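You operate a simulated robot arm through the tools that you are given. There is no shell and no other tool.

You run a simulated robot arm. Do the job below in one go: nothing can be reset, and whatever is moved stays where it is left.

JOB
Dust the potatoes all over from the yellow shaker.
Fine: twist its top open, then shut again; shaker back in the rack, nothing spilt beside the dish.
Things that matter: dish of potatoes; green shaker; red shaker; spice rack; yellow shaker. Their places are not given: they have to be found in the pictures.

It is judged by the outcome, as a careful person would: the job done as asked, and still so three seconds after it is handed in. It fails if anything else is knocked over, pushed out of place, dropped, spilled or broken.

ROBOT AND FRAMES
A 6-joint arm with a two-finger parallel gripper, fixed in place. Base frame: the origin is at the foot of the arm, x ahead of it, y to its left, z up; the work surface is at about z = 860. Units: mm, rad, N and s.
With the tool pointing down near the work surface it reaches from about 240 to 640 mm from the base axis. Its first joint turns from -1.152 to 1.152 rad. Payload 2.7 kg.
Tool frame: the origin (TCP) lies between the finger pads and is the grasp point; the fingertips stand 23 mm ahead of it; z points along the fingers, y is the line along which they close. The gripper opens to 94 mm. The fingers are 38 mm wide and 10 mm thick; the gripper's body (54 by 96 mm) begins 39 mm behind the TCP.
Orientation is that of the tool frame in the base frame, as a unit quaternion [w, x, y, z]. With the fingers straight down and closing along the base's y, the tool's x points along the base's -x, its y along +y and its z along -z.

CONTROLS
- The arm moves only by the tool jog_arm. Its argument "moves" is one flat list of numbers, 7 for each row, row after row: the shift along the base's x, y, z in units of 150 mm (1.0 is 150 mm), then the turn, a rotation vector about the base's x, y, z in units of 180 degrees (1.0 is 180 degrees), then the finger opening in cm, from 0 to 9.4. In form: [x, y, z, ax, ay, az, hand, x, y, z, ax, ay, az, hand, ...]. A call has 1 to 20 rows; each row is the pose to reach, as a shift and turn from the pose commanded when the call began. A call with a number of a shift or a turn outside -1 to 1 is refused whole. A row lasts 0.2 s, in which the tool goes at most 50 mm and 0.15 rad; a call with a longer step from one row to the next is refused whole, and so is a gripper value outside its range. Where a pose cannot be reached the arm comes as near as it can. A force on the tool above 40 N (or 10 N above the force at the start of the call, whichever is more), or a blocked arm, ends the call early, and 0.2 s more pass. Each finger travels about 45 mm/s and halts on what it meets, pressing with about 36 N; the grip force reading is that of the motor and also rises with nothing between the fingers. The clock runs only during rows and for 0.2 s after the last one: add rows that repeat a pose to give the fingers time. The reply holds the time, the measured pose of the TCP, the force on the tool along the base axes, the opening and the grip force, in the units named above and with some noise, with the torque about the TCP (base axes, N m) and any sound that the robot's microphone picked up, and new pictures: "show" is both (left out), scene, wrist or none.
- Cameras (640 x 400 px; columns grow to the right, rows downward): "scene" is fixed at [70.7, -421.5, 1423.8]; the picture's right is [0.86, -0.52, 0.00], its down [-0.19, -0.31, -0.93] and it looks along [0.48, 0.80, -0.37] (base axes); focal length 334 px, centre (320, 200). "wrist" rides on the gripper at [86, 16, -74] in the tool frame; the picture's right is [-0.18, 0.98, 0.00], its down [-0.58, -0.11, -0.81] and it looks along [-0.79, -0.15, 0.59] (tool axes); focal length 243 px, centre (320, 200).
- pixel_to_xyz(camera, pixels): for up to 12 pixels [column, row] of the newest picture of that camera ("zoom" is the newest enlarged one), the place [x, y, z] in the base frame of the surface seen there, good to about 2 mm. No time passes.
- inspect(camera, box): a new picture of the part [left, top, right, bottom] of that camera's present view, enlarged. No time passes.
- sign_off(): hands the job in; it is judged then, once.

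Unless the task says otherwise, let go and move clear before handing in.

The tools are called by a JSON object that holds its "op" and its "data". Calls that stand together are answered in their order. jog_arm: Moves the arm, as the interface text tells. Its arguments: {"type":"object","properties":{"moves":{"type":"array","items":{"type":"number"}},"show":{"type":"string","enum":["both","scene","wrist","none"]}},"required":["moves"]} The other tools are called the same way: pixel_to_xyz (camera, pixels) gives the place of the surface under pixels of a picture; inspect (camera, box) takes an enlarged picture of a part of a camera's view; sign_off () hands the job in.

At the start:

```text
t: 0.0
tcp_pos: [358.1, 17.5, 1312.0]
tool_rot: [0.0, 0.0, 1.0, 0.0]
force: [-0.7, 0.1, 0.0]
moment: [0.0, 0.0, -0.02]
opening: 94.1
finger_force: 0.0
```

scene: 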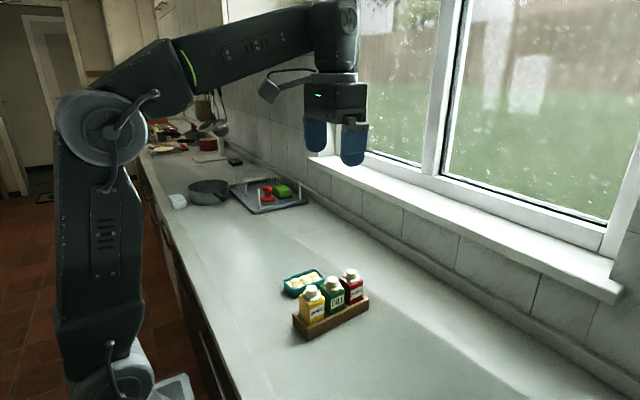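
wrist: 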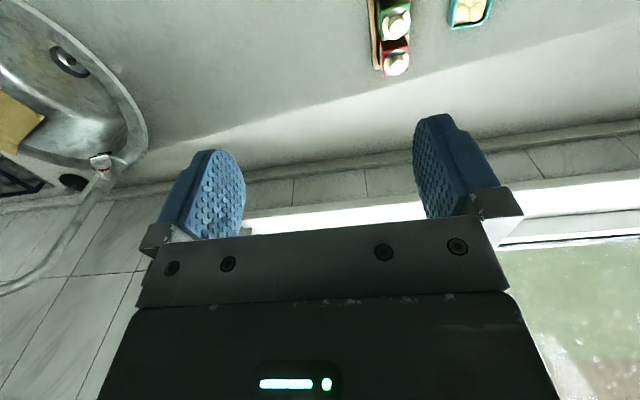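

The scene picture shows the rack with yellow (313,302), green (335,295) and red (351,287) shakers, and the dish of potatoes behind at (303,282). I'll zoom in on these to locate them.

{"op": "inspect", "data": {"camera": "scene", "box": [270, 250, 390, 350]}}

{"op": "inspect", "data": {"camera": "wrist", "box": [340, 0, 520, 100]}}

{"op": "pixel_to_xyz", "data": {"camera": "scene", "pixels": [[311, 289], [334, 282], [350, 273], [313, 310], [337, 302], [354, 294], [304, 281], [285, 284], [306, 297], [325, 282], [316, 269], [330, 325]]}}

```text
4.00 times, centred on (330, 300) of scene
```

zoom: 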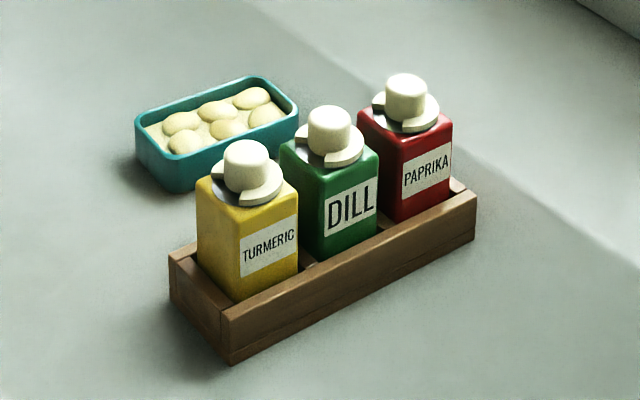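

```text
3.56 times, centred on (430, 50) of wrist
```

zoom: 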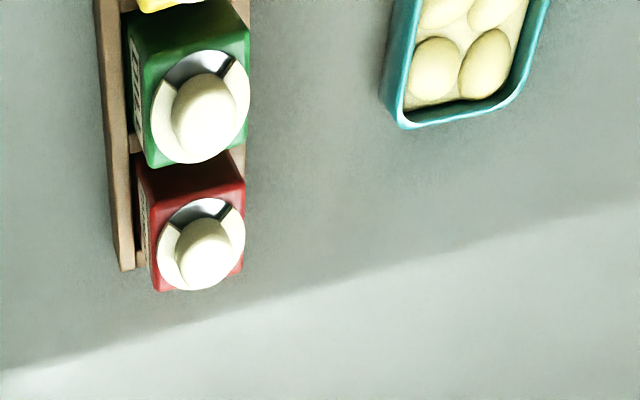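

```text
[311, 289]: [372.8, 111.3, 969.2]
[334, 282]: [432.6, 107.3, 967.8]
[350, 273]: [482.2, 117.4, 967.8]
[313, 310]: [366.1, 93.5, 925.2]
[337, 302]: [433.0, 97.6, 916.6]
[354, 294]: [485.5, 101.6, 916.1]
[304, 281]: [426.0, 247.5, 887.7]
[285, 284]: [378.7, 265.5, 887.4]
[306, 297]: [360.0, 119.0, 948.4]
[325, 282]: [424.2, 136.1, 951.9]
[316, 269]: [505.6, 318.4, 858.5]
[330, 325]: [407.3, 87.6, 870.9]
```

The shakers stand in a row about y≈110, x≈370/432/482, with knobs up to about z≈970. The dish sits near (426,250). I'll zoom tighter to read edges and the cap details.

{"op": "inspect", "data": {"camera": "scene", "box": [290, 275, 346, 310]}}

{"op": "inspect", "data": {"camera": "scene", "box": [280, 260, 376, 345]}}

```text
11.43 times, centred on (318, 292) of scene
```

zoom: 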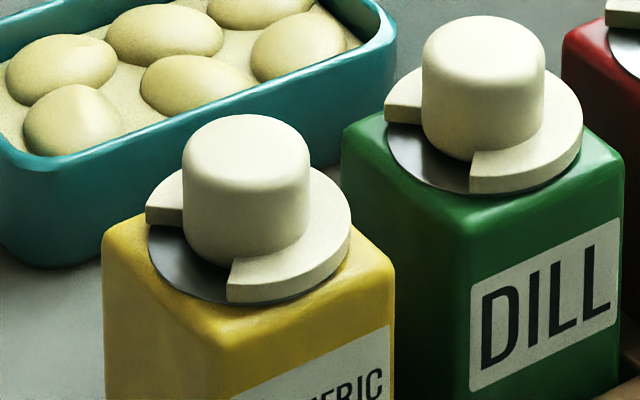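

```text
4.71 times, centred on (328, 302) of scene
```

zoom: 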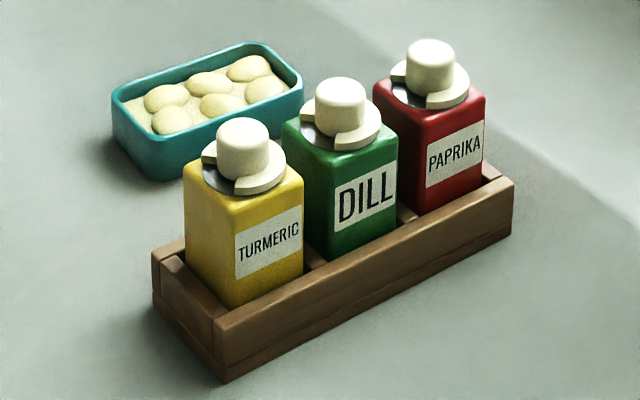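

The yellow cap is a knob on a disc with a cut-out sector facing roughly -x, with a blank metal plate showing (closed). I'll measure the rack, shakers and dish from the zoom.

{"op": "pixel_to_xyz", "data": {"camera": "zoom", "pixels": [[242, 124], [240, 140], [245, 178], [186, 168], [234, 198], [300, 182], [268, 235], [212, 240], [155, 255], [218, 325], [512, 182], [226, 380]]}}

{"op": "pixel_to_xyz", "data": {"camera": "zoom", "pixels": [[342, 84], [430, 46], [285, 128], [396, 142], [377, 88], [483, 98], [114, 95], [156, 135], [302, 80], [262, 44], [155, 178], [115, 135]]}}

{"op": "pixel_to_xyz", "data": {"camera": "zoom", "pixels": [[172, 122], [166, 98], [208, 84], [217, 105], [250, 68], [264, 88], [195, 105], [240, 285], [290, 270], [170, 290], [300, 312], [485, 185]]}}

```text
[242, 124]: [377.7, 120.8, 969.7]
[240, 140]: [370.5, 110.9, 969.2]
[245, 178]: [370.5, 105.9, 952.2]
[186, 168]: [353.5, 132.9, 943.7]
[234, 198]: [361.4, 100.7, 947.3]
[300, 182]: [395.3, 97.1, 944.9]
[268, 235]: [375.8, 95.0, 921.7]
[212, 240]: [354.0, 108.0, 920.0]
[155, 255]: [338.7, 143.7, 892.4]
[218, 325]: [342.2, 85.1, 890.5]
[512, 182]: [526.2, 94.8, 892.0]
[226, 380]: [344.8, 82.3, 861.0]
```

```text
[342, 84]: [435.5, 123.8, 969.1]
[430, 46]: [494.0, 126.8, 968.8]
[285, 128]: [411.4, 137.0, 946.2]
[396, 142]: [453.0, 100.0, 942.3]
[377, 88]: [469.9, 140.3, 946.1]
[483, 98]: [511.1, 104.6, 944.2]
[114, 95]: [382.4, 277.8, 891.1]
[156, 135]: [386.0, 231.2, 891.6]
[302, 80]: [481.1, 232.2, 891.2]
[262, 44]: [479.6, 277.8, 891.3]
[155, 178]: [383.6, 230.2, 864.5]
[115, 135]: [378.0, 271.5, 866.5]
```

```text
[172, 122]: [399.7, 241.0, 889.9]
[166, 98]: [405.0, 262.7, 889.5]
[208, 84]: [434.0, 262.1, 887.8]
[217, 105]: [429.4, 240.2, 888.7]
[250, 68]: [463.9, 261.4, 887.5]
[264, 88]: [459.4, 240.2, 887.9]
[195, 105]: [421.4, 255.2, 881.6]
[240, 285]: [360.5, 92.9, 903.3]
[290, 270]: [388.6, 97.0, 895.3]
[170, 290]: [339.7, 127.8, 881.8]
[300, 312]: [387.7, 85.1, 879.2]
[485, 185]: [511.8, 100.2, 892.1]
```

Yellow shaker centre is about (375,115), body top z≈946, knob z≈950–970, about 42 mm square; rack top z≈892; dish spans x≈382–481, y≈231–278. Next I check the arm's own geometry to judge which side grasps are feasible.

{"op": "pixel_to_xyz", "data": {"camera": "scene", "pixels": [[100, 130], [110, 372], [335, 30], [95, 250], [180, 75], [335, 95], [318, 135], [355, 145], [130, 375], [250, 45], [345, 20], [170, 385]]}}

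{"op": "inspect", "data": {"camera": "scene", "box": [0, 0, 400, 400]}}

```text
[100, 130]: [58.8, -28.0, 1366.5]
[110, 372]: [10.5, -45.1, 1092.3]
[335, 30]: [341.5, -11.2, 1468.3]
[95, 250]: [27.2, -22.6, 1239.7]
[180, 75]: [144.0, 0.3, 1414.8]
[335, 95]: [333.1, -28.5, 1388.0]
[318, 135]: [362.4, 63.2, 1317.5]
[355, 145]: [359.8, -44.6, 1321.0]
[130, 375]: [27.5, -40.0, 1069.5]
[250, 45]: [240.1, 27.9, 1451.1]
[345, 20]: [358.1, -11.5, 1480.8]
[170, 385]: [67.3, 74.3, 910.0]
```

```text
1.00 times, centred on (200, 200) of scene (not enlarged: the box is as wide or as high as the picture)
```

zoom: 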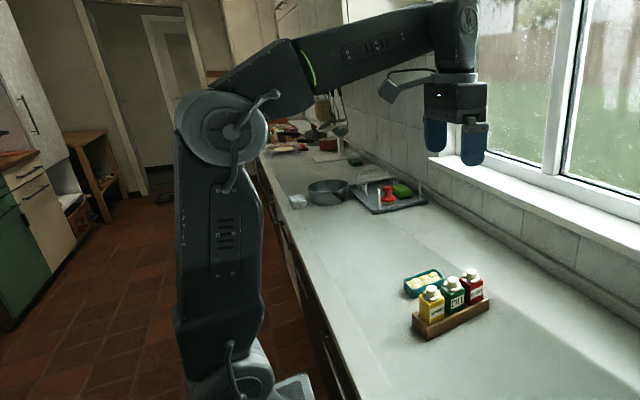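

The arm looks like a small 6-axis with its shoulder near z≈1085, so a horizontal side grasp should be reachable. Now a tight zoom on the yellow cap to fix the knob's centre accurately.

{"op": "inspect", "data": {"camera": "scene", "box": [298, 278, 330, 298]}}

```text
16.00 times, centred on (314, 288) of scene
```

zoom: 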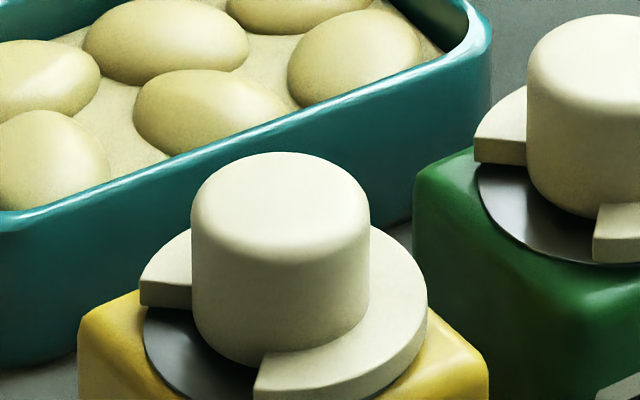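

{"op": "pixel_to_xyz", "data": {"camera": "zoom", "pixels": [[280, 205], [193, 250], [367, 250], [280, 158], [280, 250], [200, 300], [360, 300], [280, 330], [280, 180], [230, 205], [330, 205], [280, 230]]}}

{"op": "pixel_to_xyz", "data": {"camera": "zoom", "pixels": [[425, 290], [142, 280], [187, 232], [372, 230], [385, 262], [258, 375], [345, 365], [145, 345], [166, 300], [152, 270], [330, 370], [415, 330]]}}

```text
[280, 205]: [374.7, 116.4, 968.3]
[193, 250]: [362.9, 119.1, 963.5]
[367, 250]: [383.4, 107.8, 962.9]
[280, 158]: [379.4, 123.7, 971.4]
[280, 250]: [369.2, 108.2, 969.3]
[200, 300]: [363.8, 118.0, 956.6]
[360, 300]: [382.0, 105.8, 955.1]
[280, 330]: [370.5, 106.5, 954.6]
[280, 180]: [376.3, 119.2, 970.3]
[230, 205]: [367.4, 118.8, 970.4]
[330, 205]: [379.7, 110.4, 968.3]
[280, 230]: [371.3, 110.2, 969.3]
```

```text
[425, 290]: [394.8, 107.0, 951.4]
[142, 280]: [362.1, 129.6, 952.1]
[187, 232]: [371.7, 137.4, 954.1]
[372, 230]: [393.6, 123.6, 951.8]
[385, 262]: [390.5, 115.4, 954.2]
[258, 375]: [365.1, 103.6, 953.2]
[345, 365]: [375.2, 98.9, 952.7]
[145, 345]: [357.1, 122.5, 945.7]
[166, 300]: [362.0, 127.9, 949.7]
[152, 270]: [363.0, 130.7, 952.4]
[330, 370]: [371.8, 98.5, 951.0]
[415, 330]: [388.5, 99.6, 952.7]
```

Knob centre comes out at about (375.5,116), top at z≈970. I'll move above the yellow shaker with fingers still open for a closer look with the wrist camera.

{"op": "jog_arm", "data": {"moves": [0.02, 0.11, -0.25, 0, 0, 0, 9.4, 0.04, 0.22, -0.5, 0, 0, 0, 9.4, 0.06, 0.33, -0.75, 0, 0, 0, 9.4, 0.08, 0.44, -0.95, 0, 0, 0, 9.4, 0.1, 0.55, -1.0, 0, 0, 0, 9.4, 0.116, 0.657, -1.0, 0, 0, 0, 9.4, 0.116, 0.657, -1.0, 0, 0, 0, 7.0, 0.116, 0.657, -1.0, 0, 0, 0, 7.0]}}

```text
t: 1.8
tcp_pos: [376.1, 117.6, 1161.6]
tool_rot: [0.0, 0.0, 1.0, 0.0]
force: [-0.4, 1.0, 0.5]
moment: [0.02, -0.04, -0.02]
opening: 70.2
finger_force: 0.0
```

scene: 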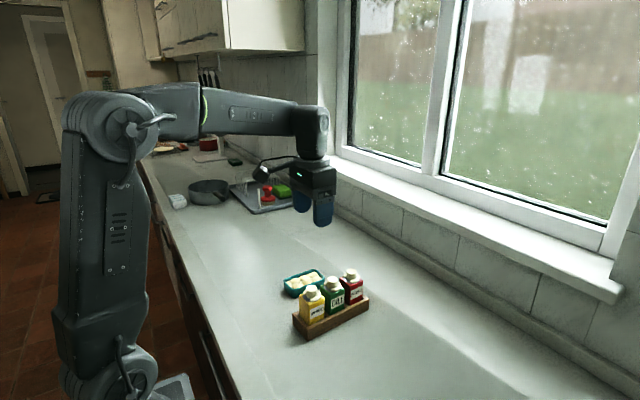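
wrist: 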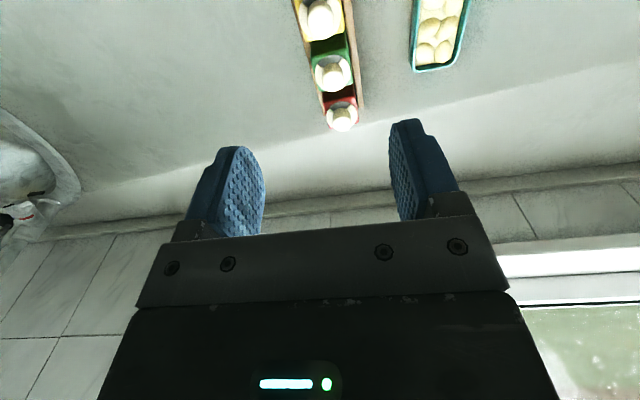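

The tool is right above the yellow shaker (seen at wrist (322,18)). I'll go down another 115 mm to get a clear view of the cap.

{"op": "jog_arm", "data": {"moves": [0, 0, -0.25, 0, 0, 0, 7.0, 0, 0, -0.5, 0, 0, 0, 6.0, 0, 0, -0.7, 0, 0, 0, 5.6, 0, 0, -0.77, 0, 0, 0, 5.6, 0, 0, -0.77, 0, 0, 0, 5.6]}}

{"op": "inspect", "data": {"camera": "wrist", "box": [220, 0, 420, 125]}}

```text
t: 3.0
tcp_pos: [375.6, 114.0, 1045.4]
tool_rot: [-0.001, 0.001, 1.0, 0.0]
force: [-0.2, 0.7, 1.5]
moment: [-0.01, 0.0, 0.01]
opening: 55.7
finger_force: 0.0
```

scene: 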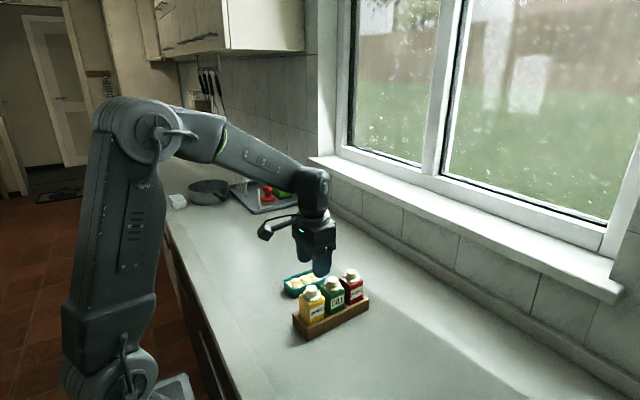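
wrist: 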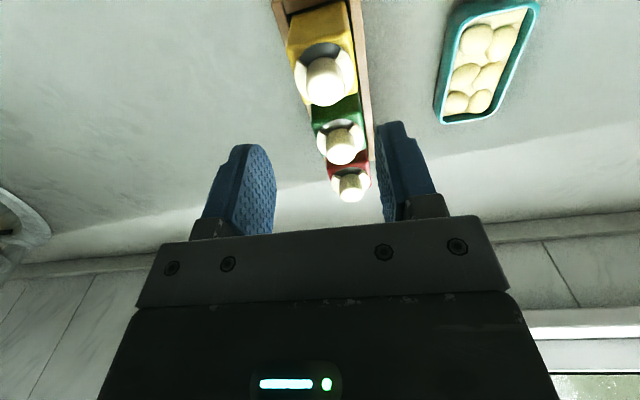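

```text
3.20 times, centred on (320, 62) of wrist
```

zoom: 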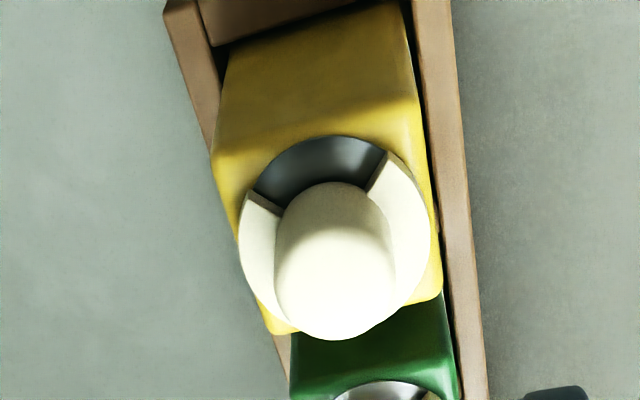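

The wrist zoom shows the cut-out with a blank steel plate facing the base, no holes. I'll take the knob and body edges from this view to refine the centre.

{"op": "pixel_to_xyz", "data": {"camera": "zoom", "pixels": [[335, 190], [335, 240], [335, 290], [335, 333], [280, 240], [390, 240], [278, 290], [396, 290], [241, 230], [428, 215], [320, 140], [390, 155]]}}

{"op": "pixel_to_xyz", "data": {"camera": "zoom", "pixels": [[216, 150], [415, 60], [228, 60], [430, 180], [440, 285], [265, 325], [418, 40], [470, 200], [190, 60], [340, 10], [255, 185], [300, 145]]}}

```text
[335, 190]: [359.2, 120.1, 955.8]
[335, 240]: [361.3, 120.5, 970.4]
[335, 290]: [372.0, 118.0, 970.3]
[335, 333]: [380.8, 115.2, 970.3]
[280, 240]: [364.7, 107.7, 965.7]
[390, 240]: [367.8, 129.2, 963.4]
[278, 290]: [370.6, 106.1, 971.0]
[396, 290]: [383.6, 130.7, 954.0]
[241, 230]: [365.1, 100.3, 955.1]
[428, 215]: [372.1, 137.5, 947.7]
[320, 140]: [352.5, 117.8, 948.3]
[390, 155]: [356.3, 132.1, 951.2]
```

```text
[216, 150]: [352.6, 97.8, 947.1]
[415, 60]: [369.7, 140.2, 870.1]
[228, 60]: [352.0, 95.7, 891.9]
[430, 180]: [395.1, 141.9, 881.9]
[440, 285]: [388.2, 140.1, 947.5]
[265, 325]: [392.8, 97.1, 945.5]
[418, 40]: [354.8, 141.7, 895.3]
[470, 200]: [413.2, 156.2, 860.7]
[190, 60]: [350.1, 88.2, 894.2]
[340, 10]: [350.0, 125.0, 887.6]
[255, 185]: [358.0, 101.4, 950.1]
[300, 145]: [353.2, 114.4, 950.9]
```

Wrist view gives knob centre ≈(373,118.4), scene ≈(375.5,116); I'll take (374,117.3). Descending so the fingertips straddle the knob, about 4 mm above the disc.

{"op": "jog_arm", "data": {"moves": [-0.005, 0.004, -0.15, 0, 0, 0, 5.6, -0.01, 0.008, -0.3, 0, 0, 0, 5.6, -0.01, 0.008, -0.4, 0, 0, 0, 5.0, -0.01, 0.008, -0.44, 0, 0, 0, 4.4, -0.01, 0.008, -0.44, 0, 0, 0, 4.4]}}

{"op": "inspect", "data": {"camera": "wrist", "box": [220, 90, 420, 215]}}

{"op": "inspect", "data": {"camera": "scene", "box": [280, 250, 360, 310]}}

```text
t: 4.2
tcp_pos: [374.2, 116.9, 979.4]
tool_rot: [0.0, 0.0, 1.0, 0.001]
force: [0.3, 0.3, 0.5]
moment: [0.04, -0.02, 0.0]
opening: 44.3
finger_force: 0.0
```

scene: 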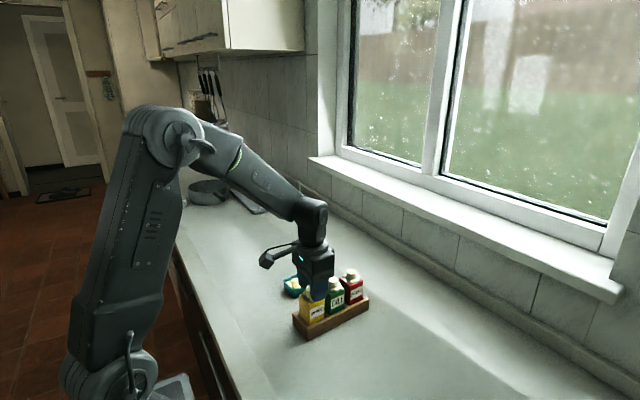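
wrist: 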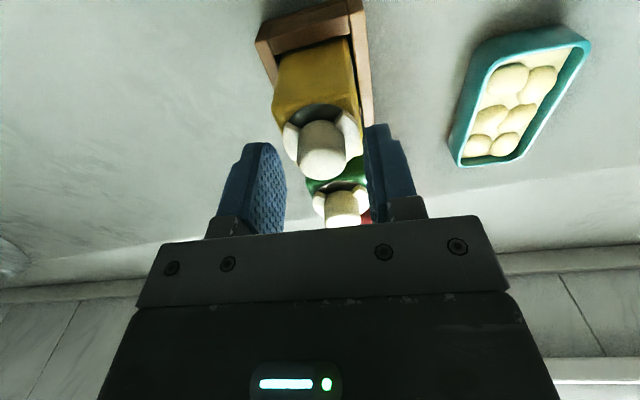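

```text
3.20 times, centred on (320, 152) of wrist
```

zoom: 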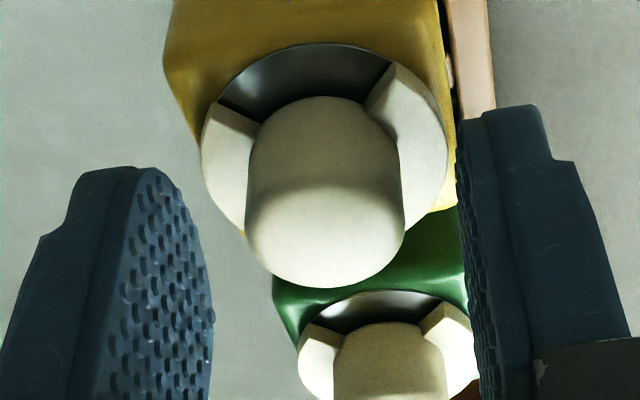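

```text
6.67 times, centred on (320, 280) of scene
```

zoom: 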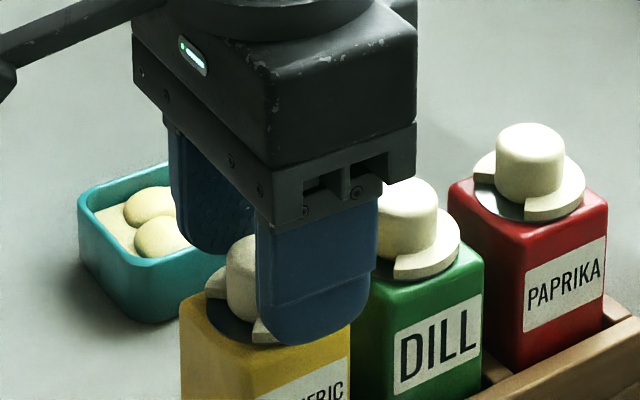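

The fingers straddle the knob with clearance on both sides. I'll measure the knob once more from this closer view and from the scene before closing.

{"op": "inspect", "data": {"camera": "wrist", "box": [280, 90, 376, 190]}}

{"op": "pixel_to_xyz", "data": {"camera": "wrist", "pixels": [[297, 160], [346, 160], [298, 145], [345, 145], [321, 150], [321, 178], [284, 140], [358, 135], [322, 105], [302, 168], [341, 168], [321, 165]]}}

```text
4.00 times, centred on (328, 140) of wrist
```

zoom: 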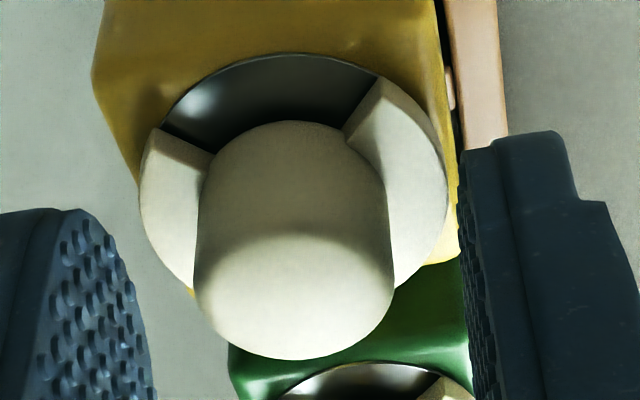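

```text
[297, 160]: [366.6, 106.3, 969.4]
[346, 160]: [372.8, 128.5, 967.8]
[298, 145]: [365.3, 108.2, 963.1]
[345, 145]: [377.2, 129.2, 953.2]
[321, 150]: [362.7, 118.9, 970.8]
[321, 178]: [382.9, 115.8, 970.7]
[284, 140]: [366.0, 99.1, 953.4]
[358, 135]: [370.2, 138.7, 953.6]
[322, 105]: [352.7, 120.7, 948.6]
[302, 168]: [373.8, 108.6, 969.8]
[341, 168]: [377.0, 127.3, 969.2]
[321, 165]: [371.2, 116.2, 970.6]
```

Knob measured at ≈(373,117.6), within 1 mm of the TCP. Closing onto the knob now.

{"op": "jog_arm", "data": {"moves": [-0.004, 0.002, 0, 0, 0, 0, 3.4, -0.004, 0.002, 0, 0, 0, 0, 2.8, -0.004, 0.002, 0, 0, 0, 0, 2.2, -0.004, 0.002, 0, 0, 0, 0, 2.2]}}

{"op": "inspect", "data": {"camera": "wrist", "box": [280, 90, 376, 190]}}

```text
t: 5.2
tcp_pos: [373.1, 117.0, 979.3]
tool_rot: [0.0, 0.0, 1.0, 0.0]
force: [-0.3, 0.6, -0.9]
moment: [-0.01, 0.0, 0.02]
opening: 23.5
finger_force: 35.9
```

scene: 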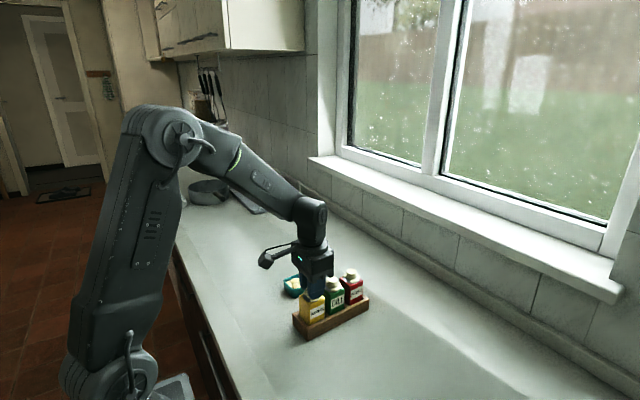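
wrist: 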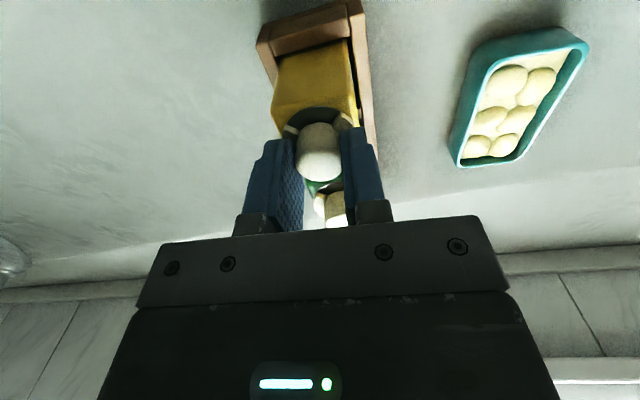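

```text
4.00 times, centred on (328, 140) of wrist
```

zoom: 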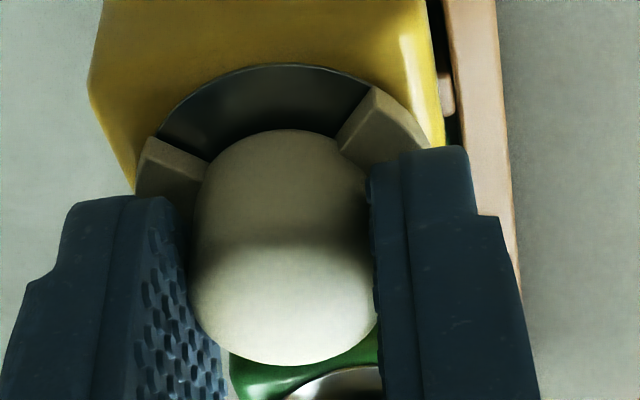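

The grip on the knob is firm (23.5 mm, 36 N) with no side load. I'll twist a small amount counter-clockwise seen from above (+z) and read the torque.

{"op": "jog_arm", "data": {"moves": [0, 0, 0, 0, 0, 0.03, 2.2, 0, 0, 0, 0, 0, 0.06, 2.2, 0, 0, 0, 0, 0, 0.08, 2.2], "show": "wrist"}}

{"op": "inspect", "data": {"camera": "wrist", "box": [260, 70, 396, 190]}}

```text
t: 6.0
tcp_pos: [373.1, 116.3, 980.5]
tool_rot: [0.0, -0.126, 0.992, 0.0]
force: [-0.2, 0.8, 0.4]
moment: [0.13, -0.06, -0.02]
opening: 23.4
finger_force: 36.2
```

wrist: 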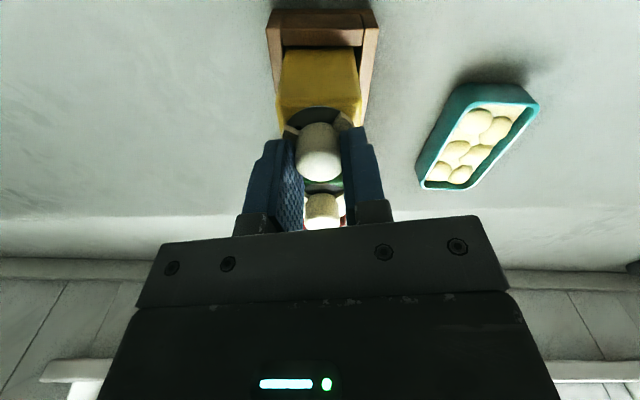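

```text
3.33 times, centred on (328, 130) of wrist
```

zoom: 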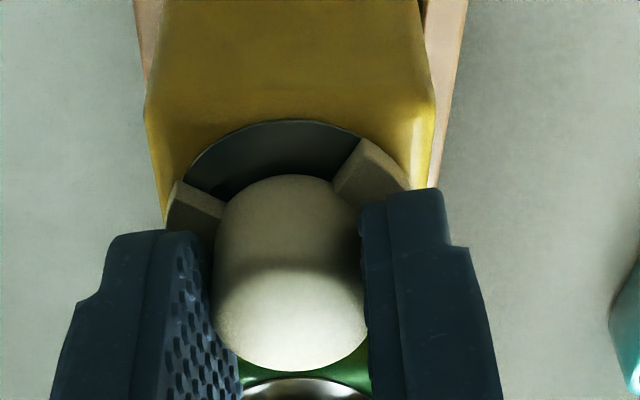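

The cap turned with the gripper (cut-out still centred in the wrist view while rack/body rotated beneath), with almost no torque. I'll continue counter-clockwise and watch for holes in the cut-out.

{"op": "jog_arm", "data": {"moves": [0, 0, 0, 0, 0, 0.04, 2.2, 0, 0, 0, 0, 0, 0.08, 2.2, 0, 0, 0, 0, 0, 0.12, 2.2, 0, 0, 0, 0, 0, 0.16, 2.2], "show": "wrist"}}

{"op": "inspect", "data": {"camera": "wrist", "box": [260, 70, 396, 190]}}

```text
t: 7.0
tcp_pos: [373.3, 117.6, 980.8]
tool_rot: [0.001, -0.369, 0.929, 0.0]
force: [-0.3, -0.1, 0.1]
moment: [0.02, -0.03, 0.01]
opening: 23.3
finger_force: 35.4
```

wrist: 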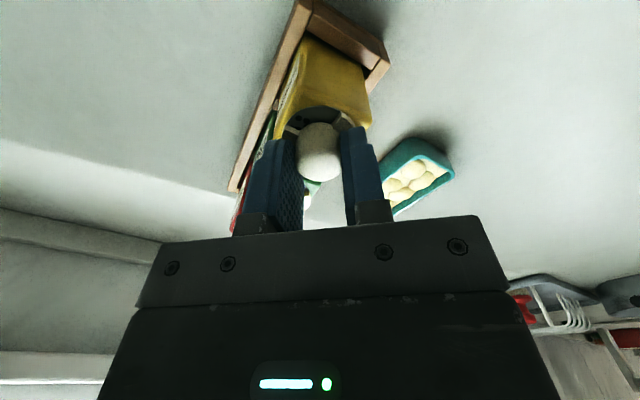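

```text
3.33 times, centred on (328, 130) of wrist
```

zoom: 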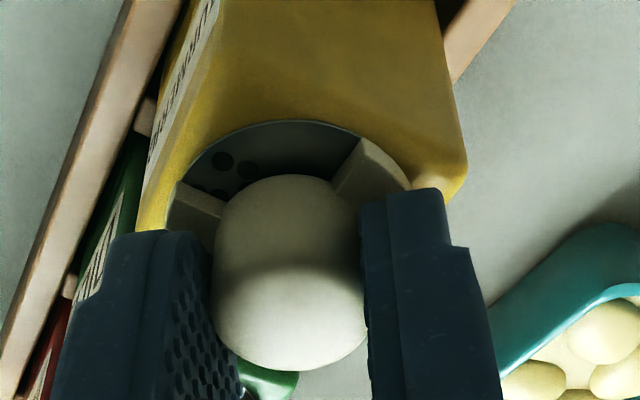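

Holes are now appearing at the left of the cut-out (zoom (222,162),(245,170)), so counter-clockwise is the opening direction. I'll keep turning until the hole cluster is centred.

{"op": "jog_arm", "data": {"moves": [0, 0, 0, 0, 0, 0.04, 2.2, 0, 0, 0, 0, 0, 0.08, 2.2, 0, 0, 0, 0, 0, 0.12, 2.2, 0, 0, 0, 0, 0, 0.16, 2.2], "show": "both"}}

{"op": "inspect", "data": {"camera": "wrist", "box": [260, 70, 396, 190]}}

```text
t: 8.0
tcp_pos: [373.5, 117.7, 980.8]
tool_rot: [0.001, -0.589, 0.808, 0.0]
force: [-0.1, 0.1, -0.6]
moment: [0.06, 0.03, 0.0]
opening: 23.2
finger_force: 35.5
```

scene: 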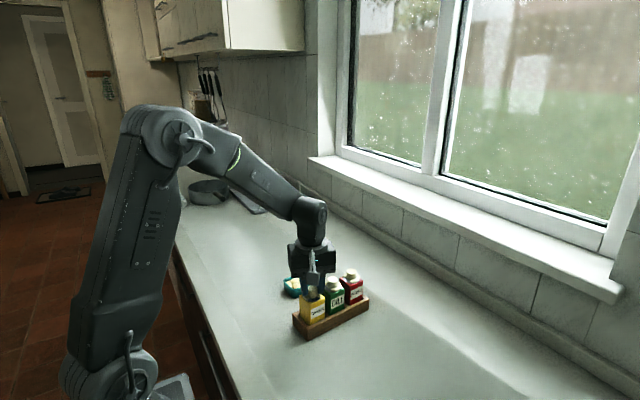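
wrist: 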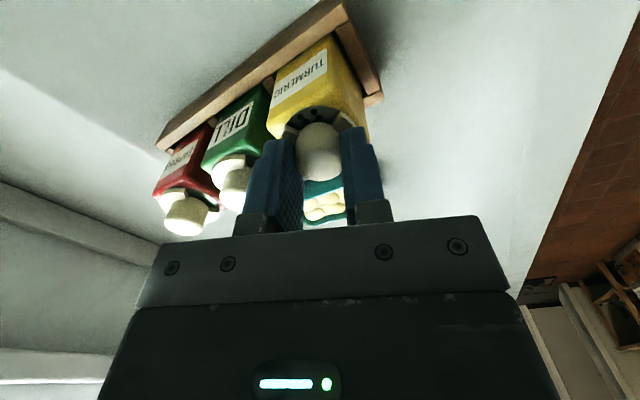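

```text
3.33 times, centred on (328, 130) of wrist
```

zoom: 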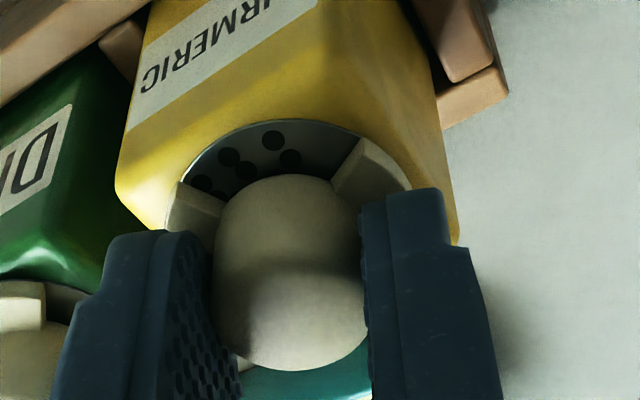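

Six holes now show, still a bit left of centre in the cut-out after 72°. I'll turn about 18° more.

{"op": "jog_arm", "data": {"moves": [0, 0, 0, 0, 0, 0.035, 2.2, 0, 0, 0, 0, 0, 0.07, 2.2, 0, 0, 0, 0, 0, 0.1, 2.2], "show": "wrist"}}

{"op": "inspect", "data": {"camera": "wrist", "box": [260, 70, 396, 190]}}

```text
t: 8.8
tcp_pos: [373.3, 117.7, 980.2]
tool_rot: [0.0, 0.708, -0.707, 0.0]
force: [-0.8, 1.4, -0.2]
moment: [0.06, 0.0, -0.01]
opening: 23.2
finger_force: 35.7
```

wrist: 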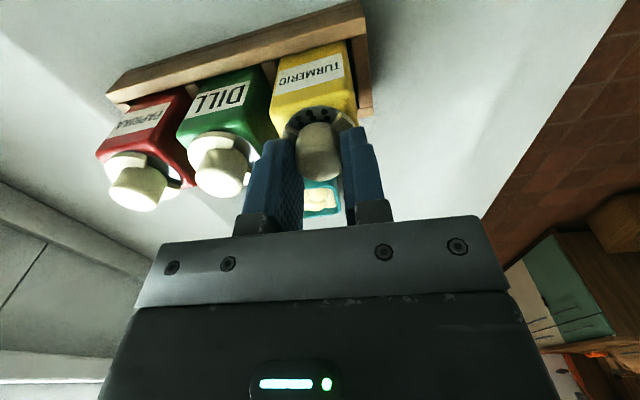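

```text
3.33 times, centred on (328, 130) of wrist
```

zoom: 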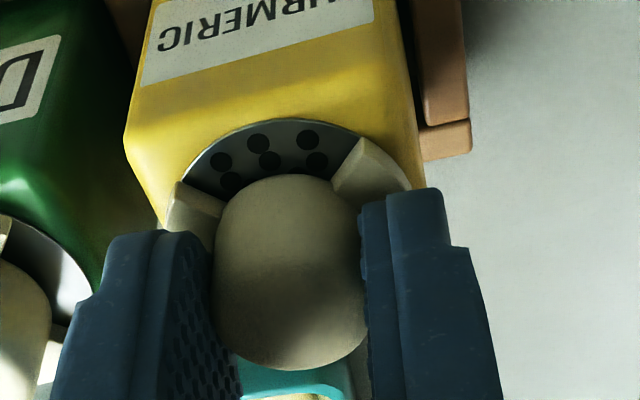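

All six holes are now centred in the cut-out after a 90° turn, with no torque, so the top is open. I'll let go of the knob, lift clear and check.

{"op": "jog_arm", "data": {"moves": [0, 0, 0, 0, 0, 0, 3.0, 0, 0, 0, 0, 0, 0, 3.8, 0, 0, 0, 0, 0, 0, 3.8, 0, 0, 0.1, 0, 0, 0, 3.8, 0, 0, 0.3, 0, 0, 0, 3.8, 0, 0, 0.55, 0, 0, 0, 3.8, 0, 0, 0.7, 0, 0, 0, 3.8]}}

{"op": "inspect", "data": {"camera": "scene", "box": [280, 255, 376, 345]}}

{"op": "inspect", "data": {"camera": "scene", "box": [298, 278, 330, 298]}}

```text
t: 10.4
tcp_pos: [372.8, 115.6, 1084.9]
tool_rot: [-0.001, 0.707, -0.707, 0.0]
force: [0.0, 0.3, 1.0]
moment: [0.01, 0.01, 0.02]
opening: 38.4
finger_force: 0.0
```

scene: 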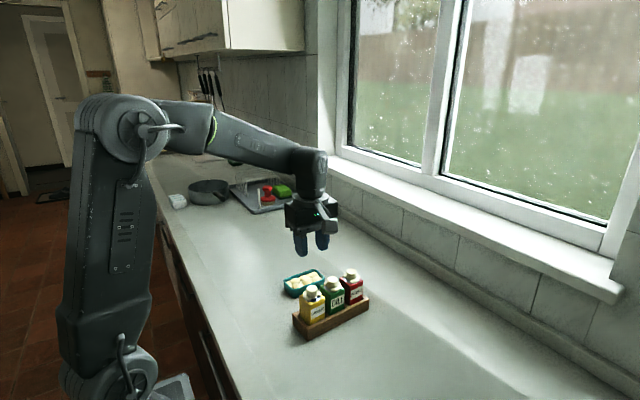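
wrist: 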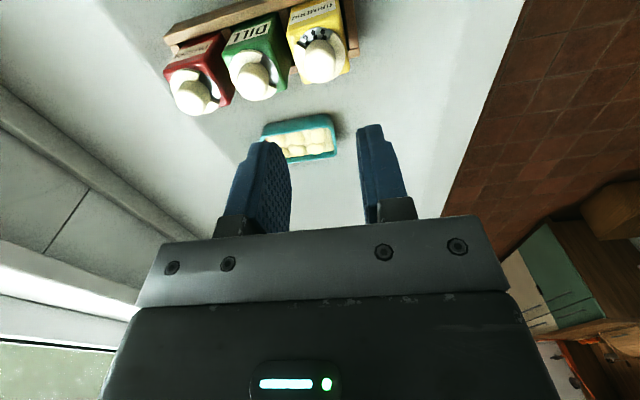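

```text
4.44 times, centred on (328, 300) of scene
```

zoom: 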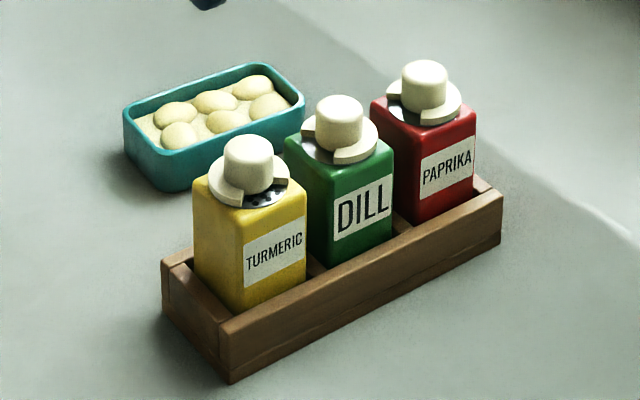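

```text
16.00 times, centred on (314, 288) of scene
```

zoom: 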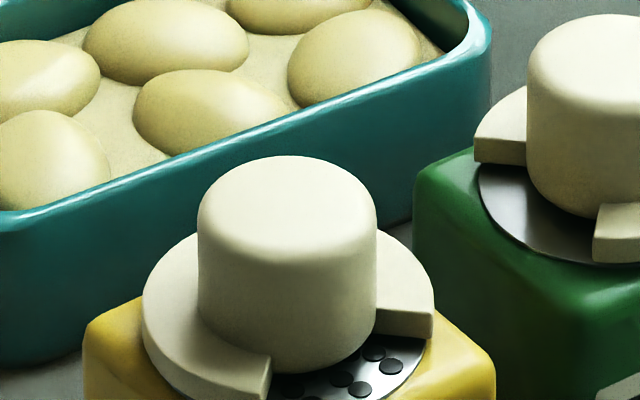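

The cap stays open with holes facing -y, and the shaker is upright in place. Now I'll yaw the gripper a further 93° so it can tip to a horizontal side grasp with the camera on top.

{"op": "jog_arm", "data": {"moves": [0, 0, 0, 0, 0, 0.045, 5, 0, 0, 0, 0, 0, 0.09, 6, 0, 0, 0, 0, 0, 0.135, 7, 0, 0, 0, 0, 0, 0.18, 7, 0, 0, 0, 0, 0, 0.225, 7, 0, 0, 0, 0, 0, 0.27, 7, 0, 0, 0, 0, 0, 0.315, 7, 0, 0, 0, 0, 0, 0.36, 7, 0, 0, 0, 0, 0, 0.405, 7, 0, 0, 0, 0, 0, 0.45, 7, 0, 0, 0, 0, 0, 0.49, 7, 0, 0, 0, 0, 0, 0.517, 7]}}

```text
t: 13.0
tcp_pos: [373.4, 116.1, 1086.6]
tool_rot: [0.001, 1.0, 0.028, 0.0]
force: [0.4, 0.5, -0.3]
moment: [0.0, 0.0, 0.0]
opening: 70.0
finger_force: 0.0
```

scene: 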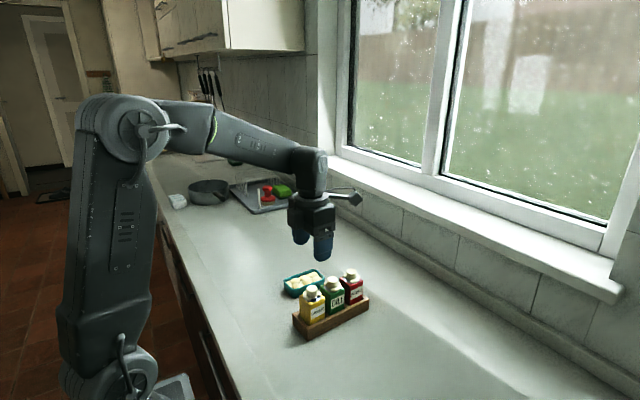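
wrist: 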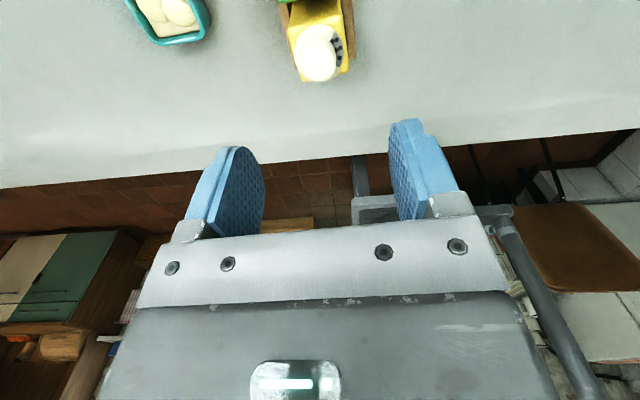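

The gripper is at yaw 183° with the camera on the far side, as planned. Now I'll pitch it up towards horizontal (+x), first half-way.

{"op": "jog_arm", "data": {"moves": [0, 0, 0, 0.0022, -0.0416, 0, 7, 0, 0, 0, 0.0044, -0.0832, 0, 7, 0, 0, 0, 0.0066, -0.1248, 0, 7, 0, 0, 0, 0.0087, -0.1664, 0, 7, 0, 0, 0, 0.0109, -0.208, 0, 7, 0, 0, 0, 0.0131, -0.2497, 0, 7]}}

```text
t: 14.4
tcp_pos: [372.0, 117.2, 1085.7]
tool_rot: [-0.012, 0.924, 0.026, 0.382]
force: [-0.4, 0.1, 0.1]
moment: [0.0, 0.0, 0.0]
opening: 69.9
finger_force: 0.0
```

scene: 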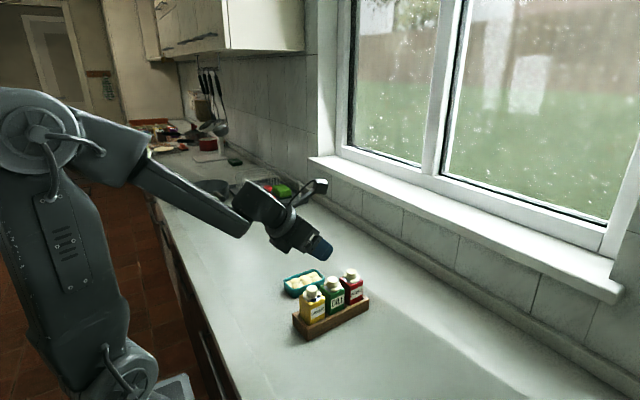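
wrist: 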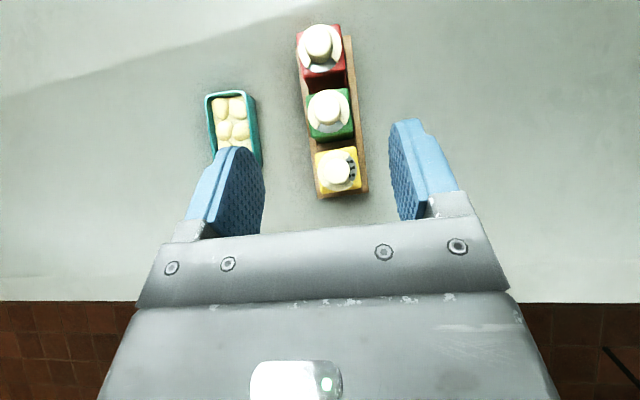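

The half-tilt went cleanly and the arm stays clear of everything. Continuing to horizontal.

{"op": "jog_arm", "data": {"moves": [0, 0, 0, 0.0022, -0.0416, 0, 7, 0, 0, 0, 0.0044, -0.0832, 0, 7, 0, 0, 0, 0.0066, -0.1248, 0, 7, 0, 0, 0, 0.0087, -0.1664, 0, 7, 0, 0, 0, 0.0109, -0.208, 0, 7, 0, 0, 0, 0.0131, -0.2497, 0, 7]}}

```text
t: 15.8
tcp_pos: [393.9, 127.5, 1088.8]
tool_rot: [-0.017, 0.707, 0.017, 0.707]
force: [0.1, -0.1, 1.1]
moment: [-0.02, -0.03, 0.02]
opening: 69.9
finger_force: 0.1
out of reach, approached as far as the arm can: row 4, 5, 6
```

scene: 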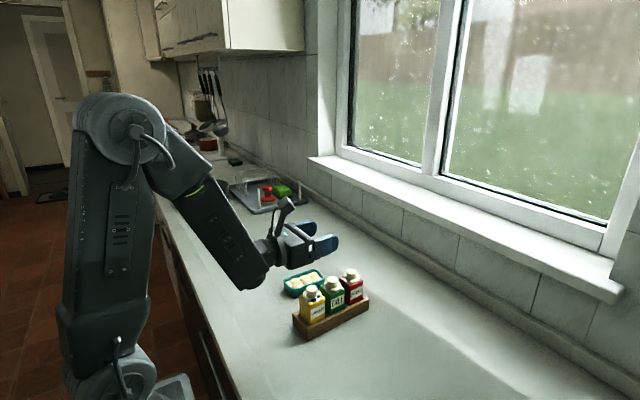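
wrist: 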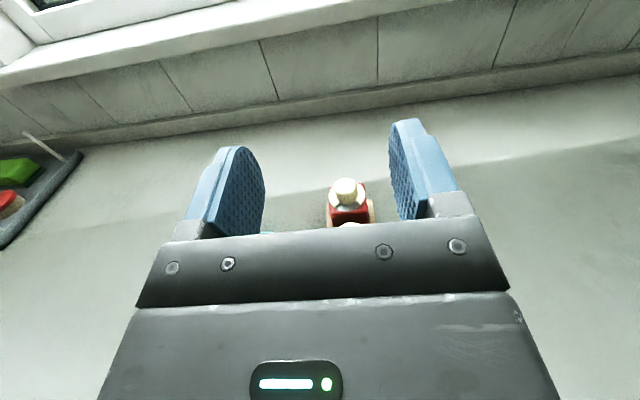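

The last rows were out of reach at this spot: TCP stopped at (394,127,1089), horizontal, with the forearm end hanging low at scene (255,275). I'll measure where the wrist and forearm sit relative to the tool.

{"op": "inspect", "data": {"camera": "scene", "box": [60, 80, 360, 340]}}

{"op": "inspect", "data": {"camera": "scene", "box": [190, 180, 350, 300]}}

{"op": "pixel_to_xyz", "data": {"camera": "scene", "pixels": [[120, 130], [140, 150], [170, 180], [200, 200], [225, 235], [245, 270], [258, 285], [265, 250], [268, 270], [285, 205], [300, 250], [330, 245]]}}

```text
1.54 times, centred on (210, 210) of scene
```

zoom: 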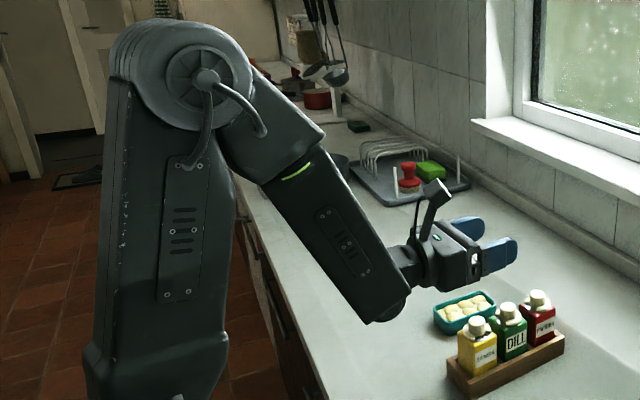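

```text
3.33 times, centred on (270, 240) of scene
```

zoom: 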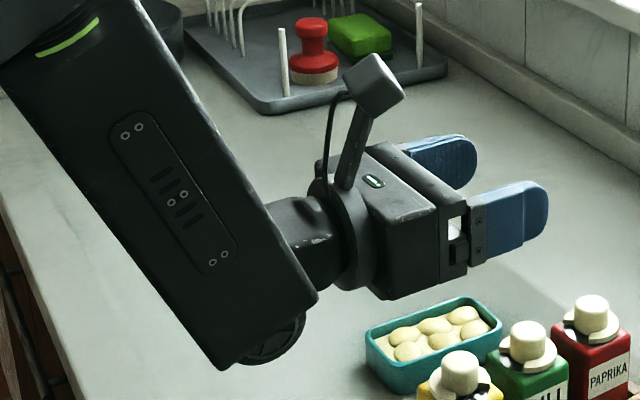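

```text
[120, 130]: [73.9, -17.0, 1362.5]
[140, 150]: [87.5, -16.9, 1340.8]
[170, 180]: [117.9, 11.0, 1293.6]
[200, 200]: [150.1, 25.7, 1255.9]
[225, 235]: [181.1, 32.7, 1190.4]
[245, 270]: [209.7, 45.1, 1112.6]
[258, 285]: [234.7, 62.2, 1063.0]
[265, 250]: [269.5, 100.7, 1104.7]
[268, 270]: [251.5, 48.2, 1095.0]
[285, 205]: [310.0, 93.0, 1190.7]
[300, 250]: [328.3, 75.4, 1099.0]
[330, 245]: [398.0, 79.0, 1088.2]
```

The tool axis and forearm joint are level, and the limit was elbow folding at shoulder height; lower down and with the tool nosed down about 18°, the grasp should be reachable with more table clearance. I'll first nose down 18° here and see what the commanded pose resolves to.

{"op": "jog_arm", "data": {"moves": [0, 0, 0, -0.0017, 0.033, 0, 7, 0, 0, 0, -0.0035, 0.066, 0, 7, 0, 0, 0, -0.0052, 0.1, 0, 7, 0, 0, 0, -0.0052, 0.1, 0, 7]}}

```text
t: 16.8
tcp_pos: [394.5, 127.1, 1088.0]
tool_rot: [-0.016, 0.809, 0.022, 0.587]
force: [-0.3, -0.2, 0.0]
moment: [-0.01, 0.02, 0.01]
opening: 70.2
finger_force: 0.1
```

scene: 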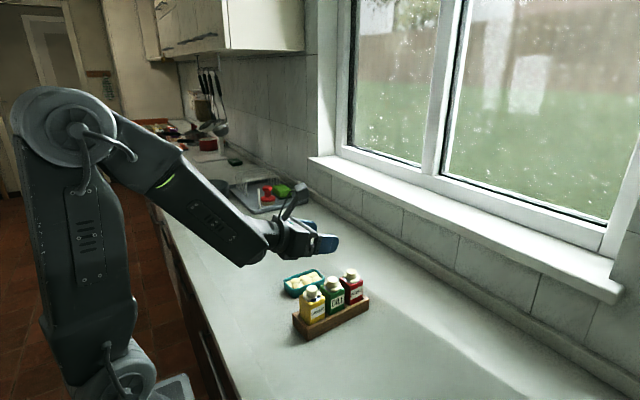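
wrist: 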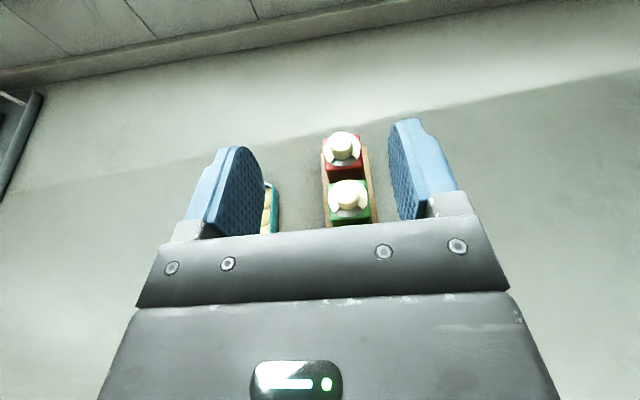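

The commanded pose resolves to the actual one, ≈(394,127,1088), nosed down 18°. I'll move to just above the shaker at about (380,118.5,1020) and re-check alignment.

{"op": "jog_arm", "data": {"moves": [-0.03, -0.02, -0.15, 0, 0, 0, 7, -0.06, -0.04, -0.3, 0, 0, 0, 7, -0.095, -0.059, -0.456, 0, 0, 0, 7, -0.095, -0.059, -0.456, 0, 0, 0, 7]}}

{"op": "inspect", "data": {"camera": "scene", "box": [200, 200, 380, 340]}}

```text
t: 17.8
tcp_pos: [390.7, 122.2, 1021.2]
tool_rot: [-0.015, 0.809, 0.022, 0.588]
force: [0.4, 1.1, -0.9]
moment: [-0.02, -0.03, -0.02]
opening: 70.0
finger_force: 0.0
out of reach, approached as far as the arm can: row 3, 4
```

scene: 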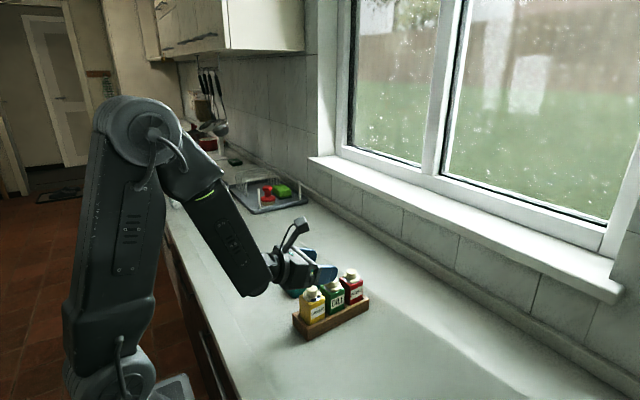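
wrist: 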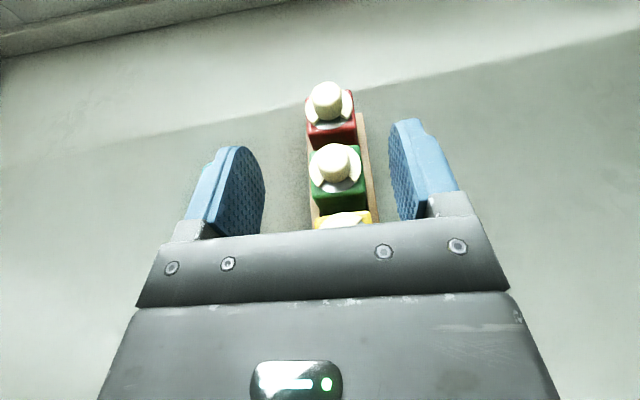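

```text
2.86 times, centred on (290, 270) of scene
```

zoom: 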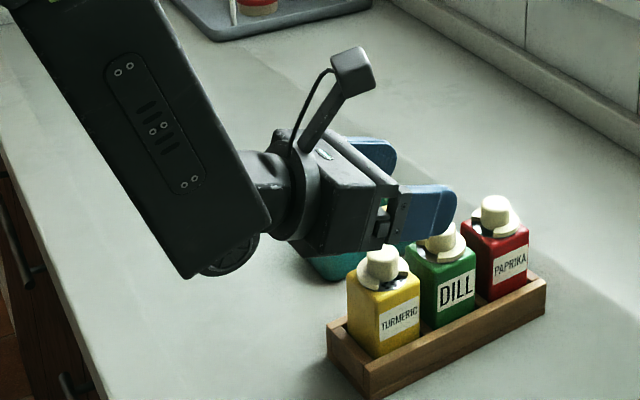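

The elbow-fold limit stops me at (391,122,1021) with this pitch; it eases at lower height and flatter pitch. I'll flatten to about 5° nose-down while at (401,118,1011), clear above the shakers, then come down and back along a diagonal.

{"op": "jog_arm", "data": {"moves": [0.04, -0.015, -0.03, 0.0013, -0.024, 0, 7, 0.07, -0.027, -0.067, 0.0026, -0.048, 0, 7, 0.07, -0.027, -0.067, 0.0038, -0.0721, 0, 7, 0.07, -0.027, -0.067, 0.0038, -0.0721, 0, 7]}}

{"op": "jog_arm", "data": {"moves": [0, 0, 0, 0, 0, 0, 7], "show": "none"}}

{"op": "jog_arm", "data": {"moves": [0, 0, 0, 0, 0, 0, 7], "show": "none"}}

```text
t: 18.8
tcp_pos: [395.2, 132.0, 1010.8]
tool_rot: [-0.015, 0.737, 0.017, 0.676]
force: [0.3, 0.3, 0.0]
moment: [0.0, -0.02, 0.03]
opening: 69.8
finger_force: 0.0
out of reach, approached as far as the arm can: row 1, 2, 3, 4
```

scene: 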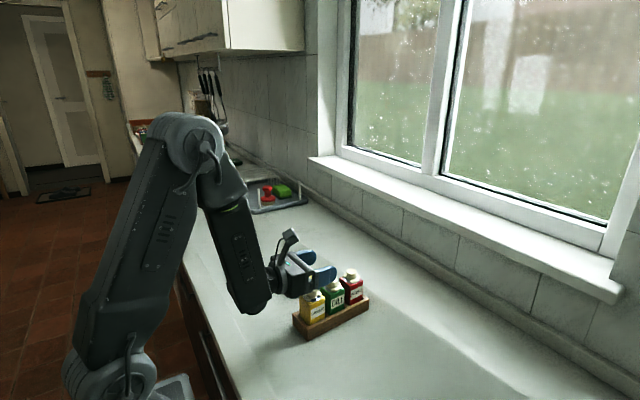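
wrist: 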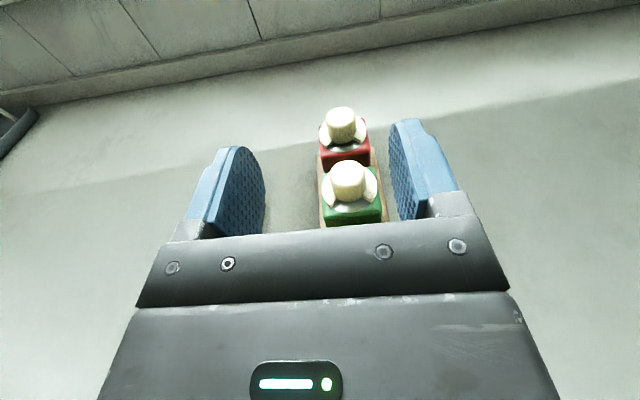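

```text
t: 19.2
tcp_pos: [394.5, 131.8, 1011.1]
tool_rot: [-0.016, 0.737, 0.018, 0.676]
force: [-0.2, 0.1, 0.2]
moment: [-0.02, 0.01, 0.01]
opening: 70.1
finger_force: 0.0
```

```text
t: 19.6
tcp_pos: [395.5, 132.4, 1010.9]
tool_rot: [-0.015, 0.737, 0.018, 0.676]
force: [-0.1, 0.2, 0.6]
moment: [0.0, -0.01, -0.01]
opening: 70.0
finger_force: 0.0
```

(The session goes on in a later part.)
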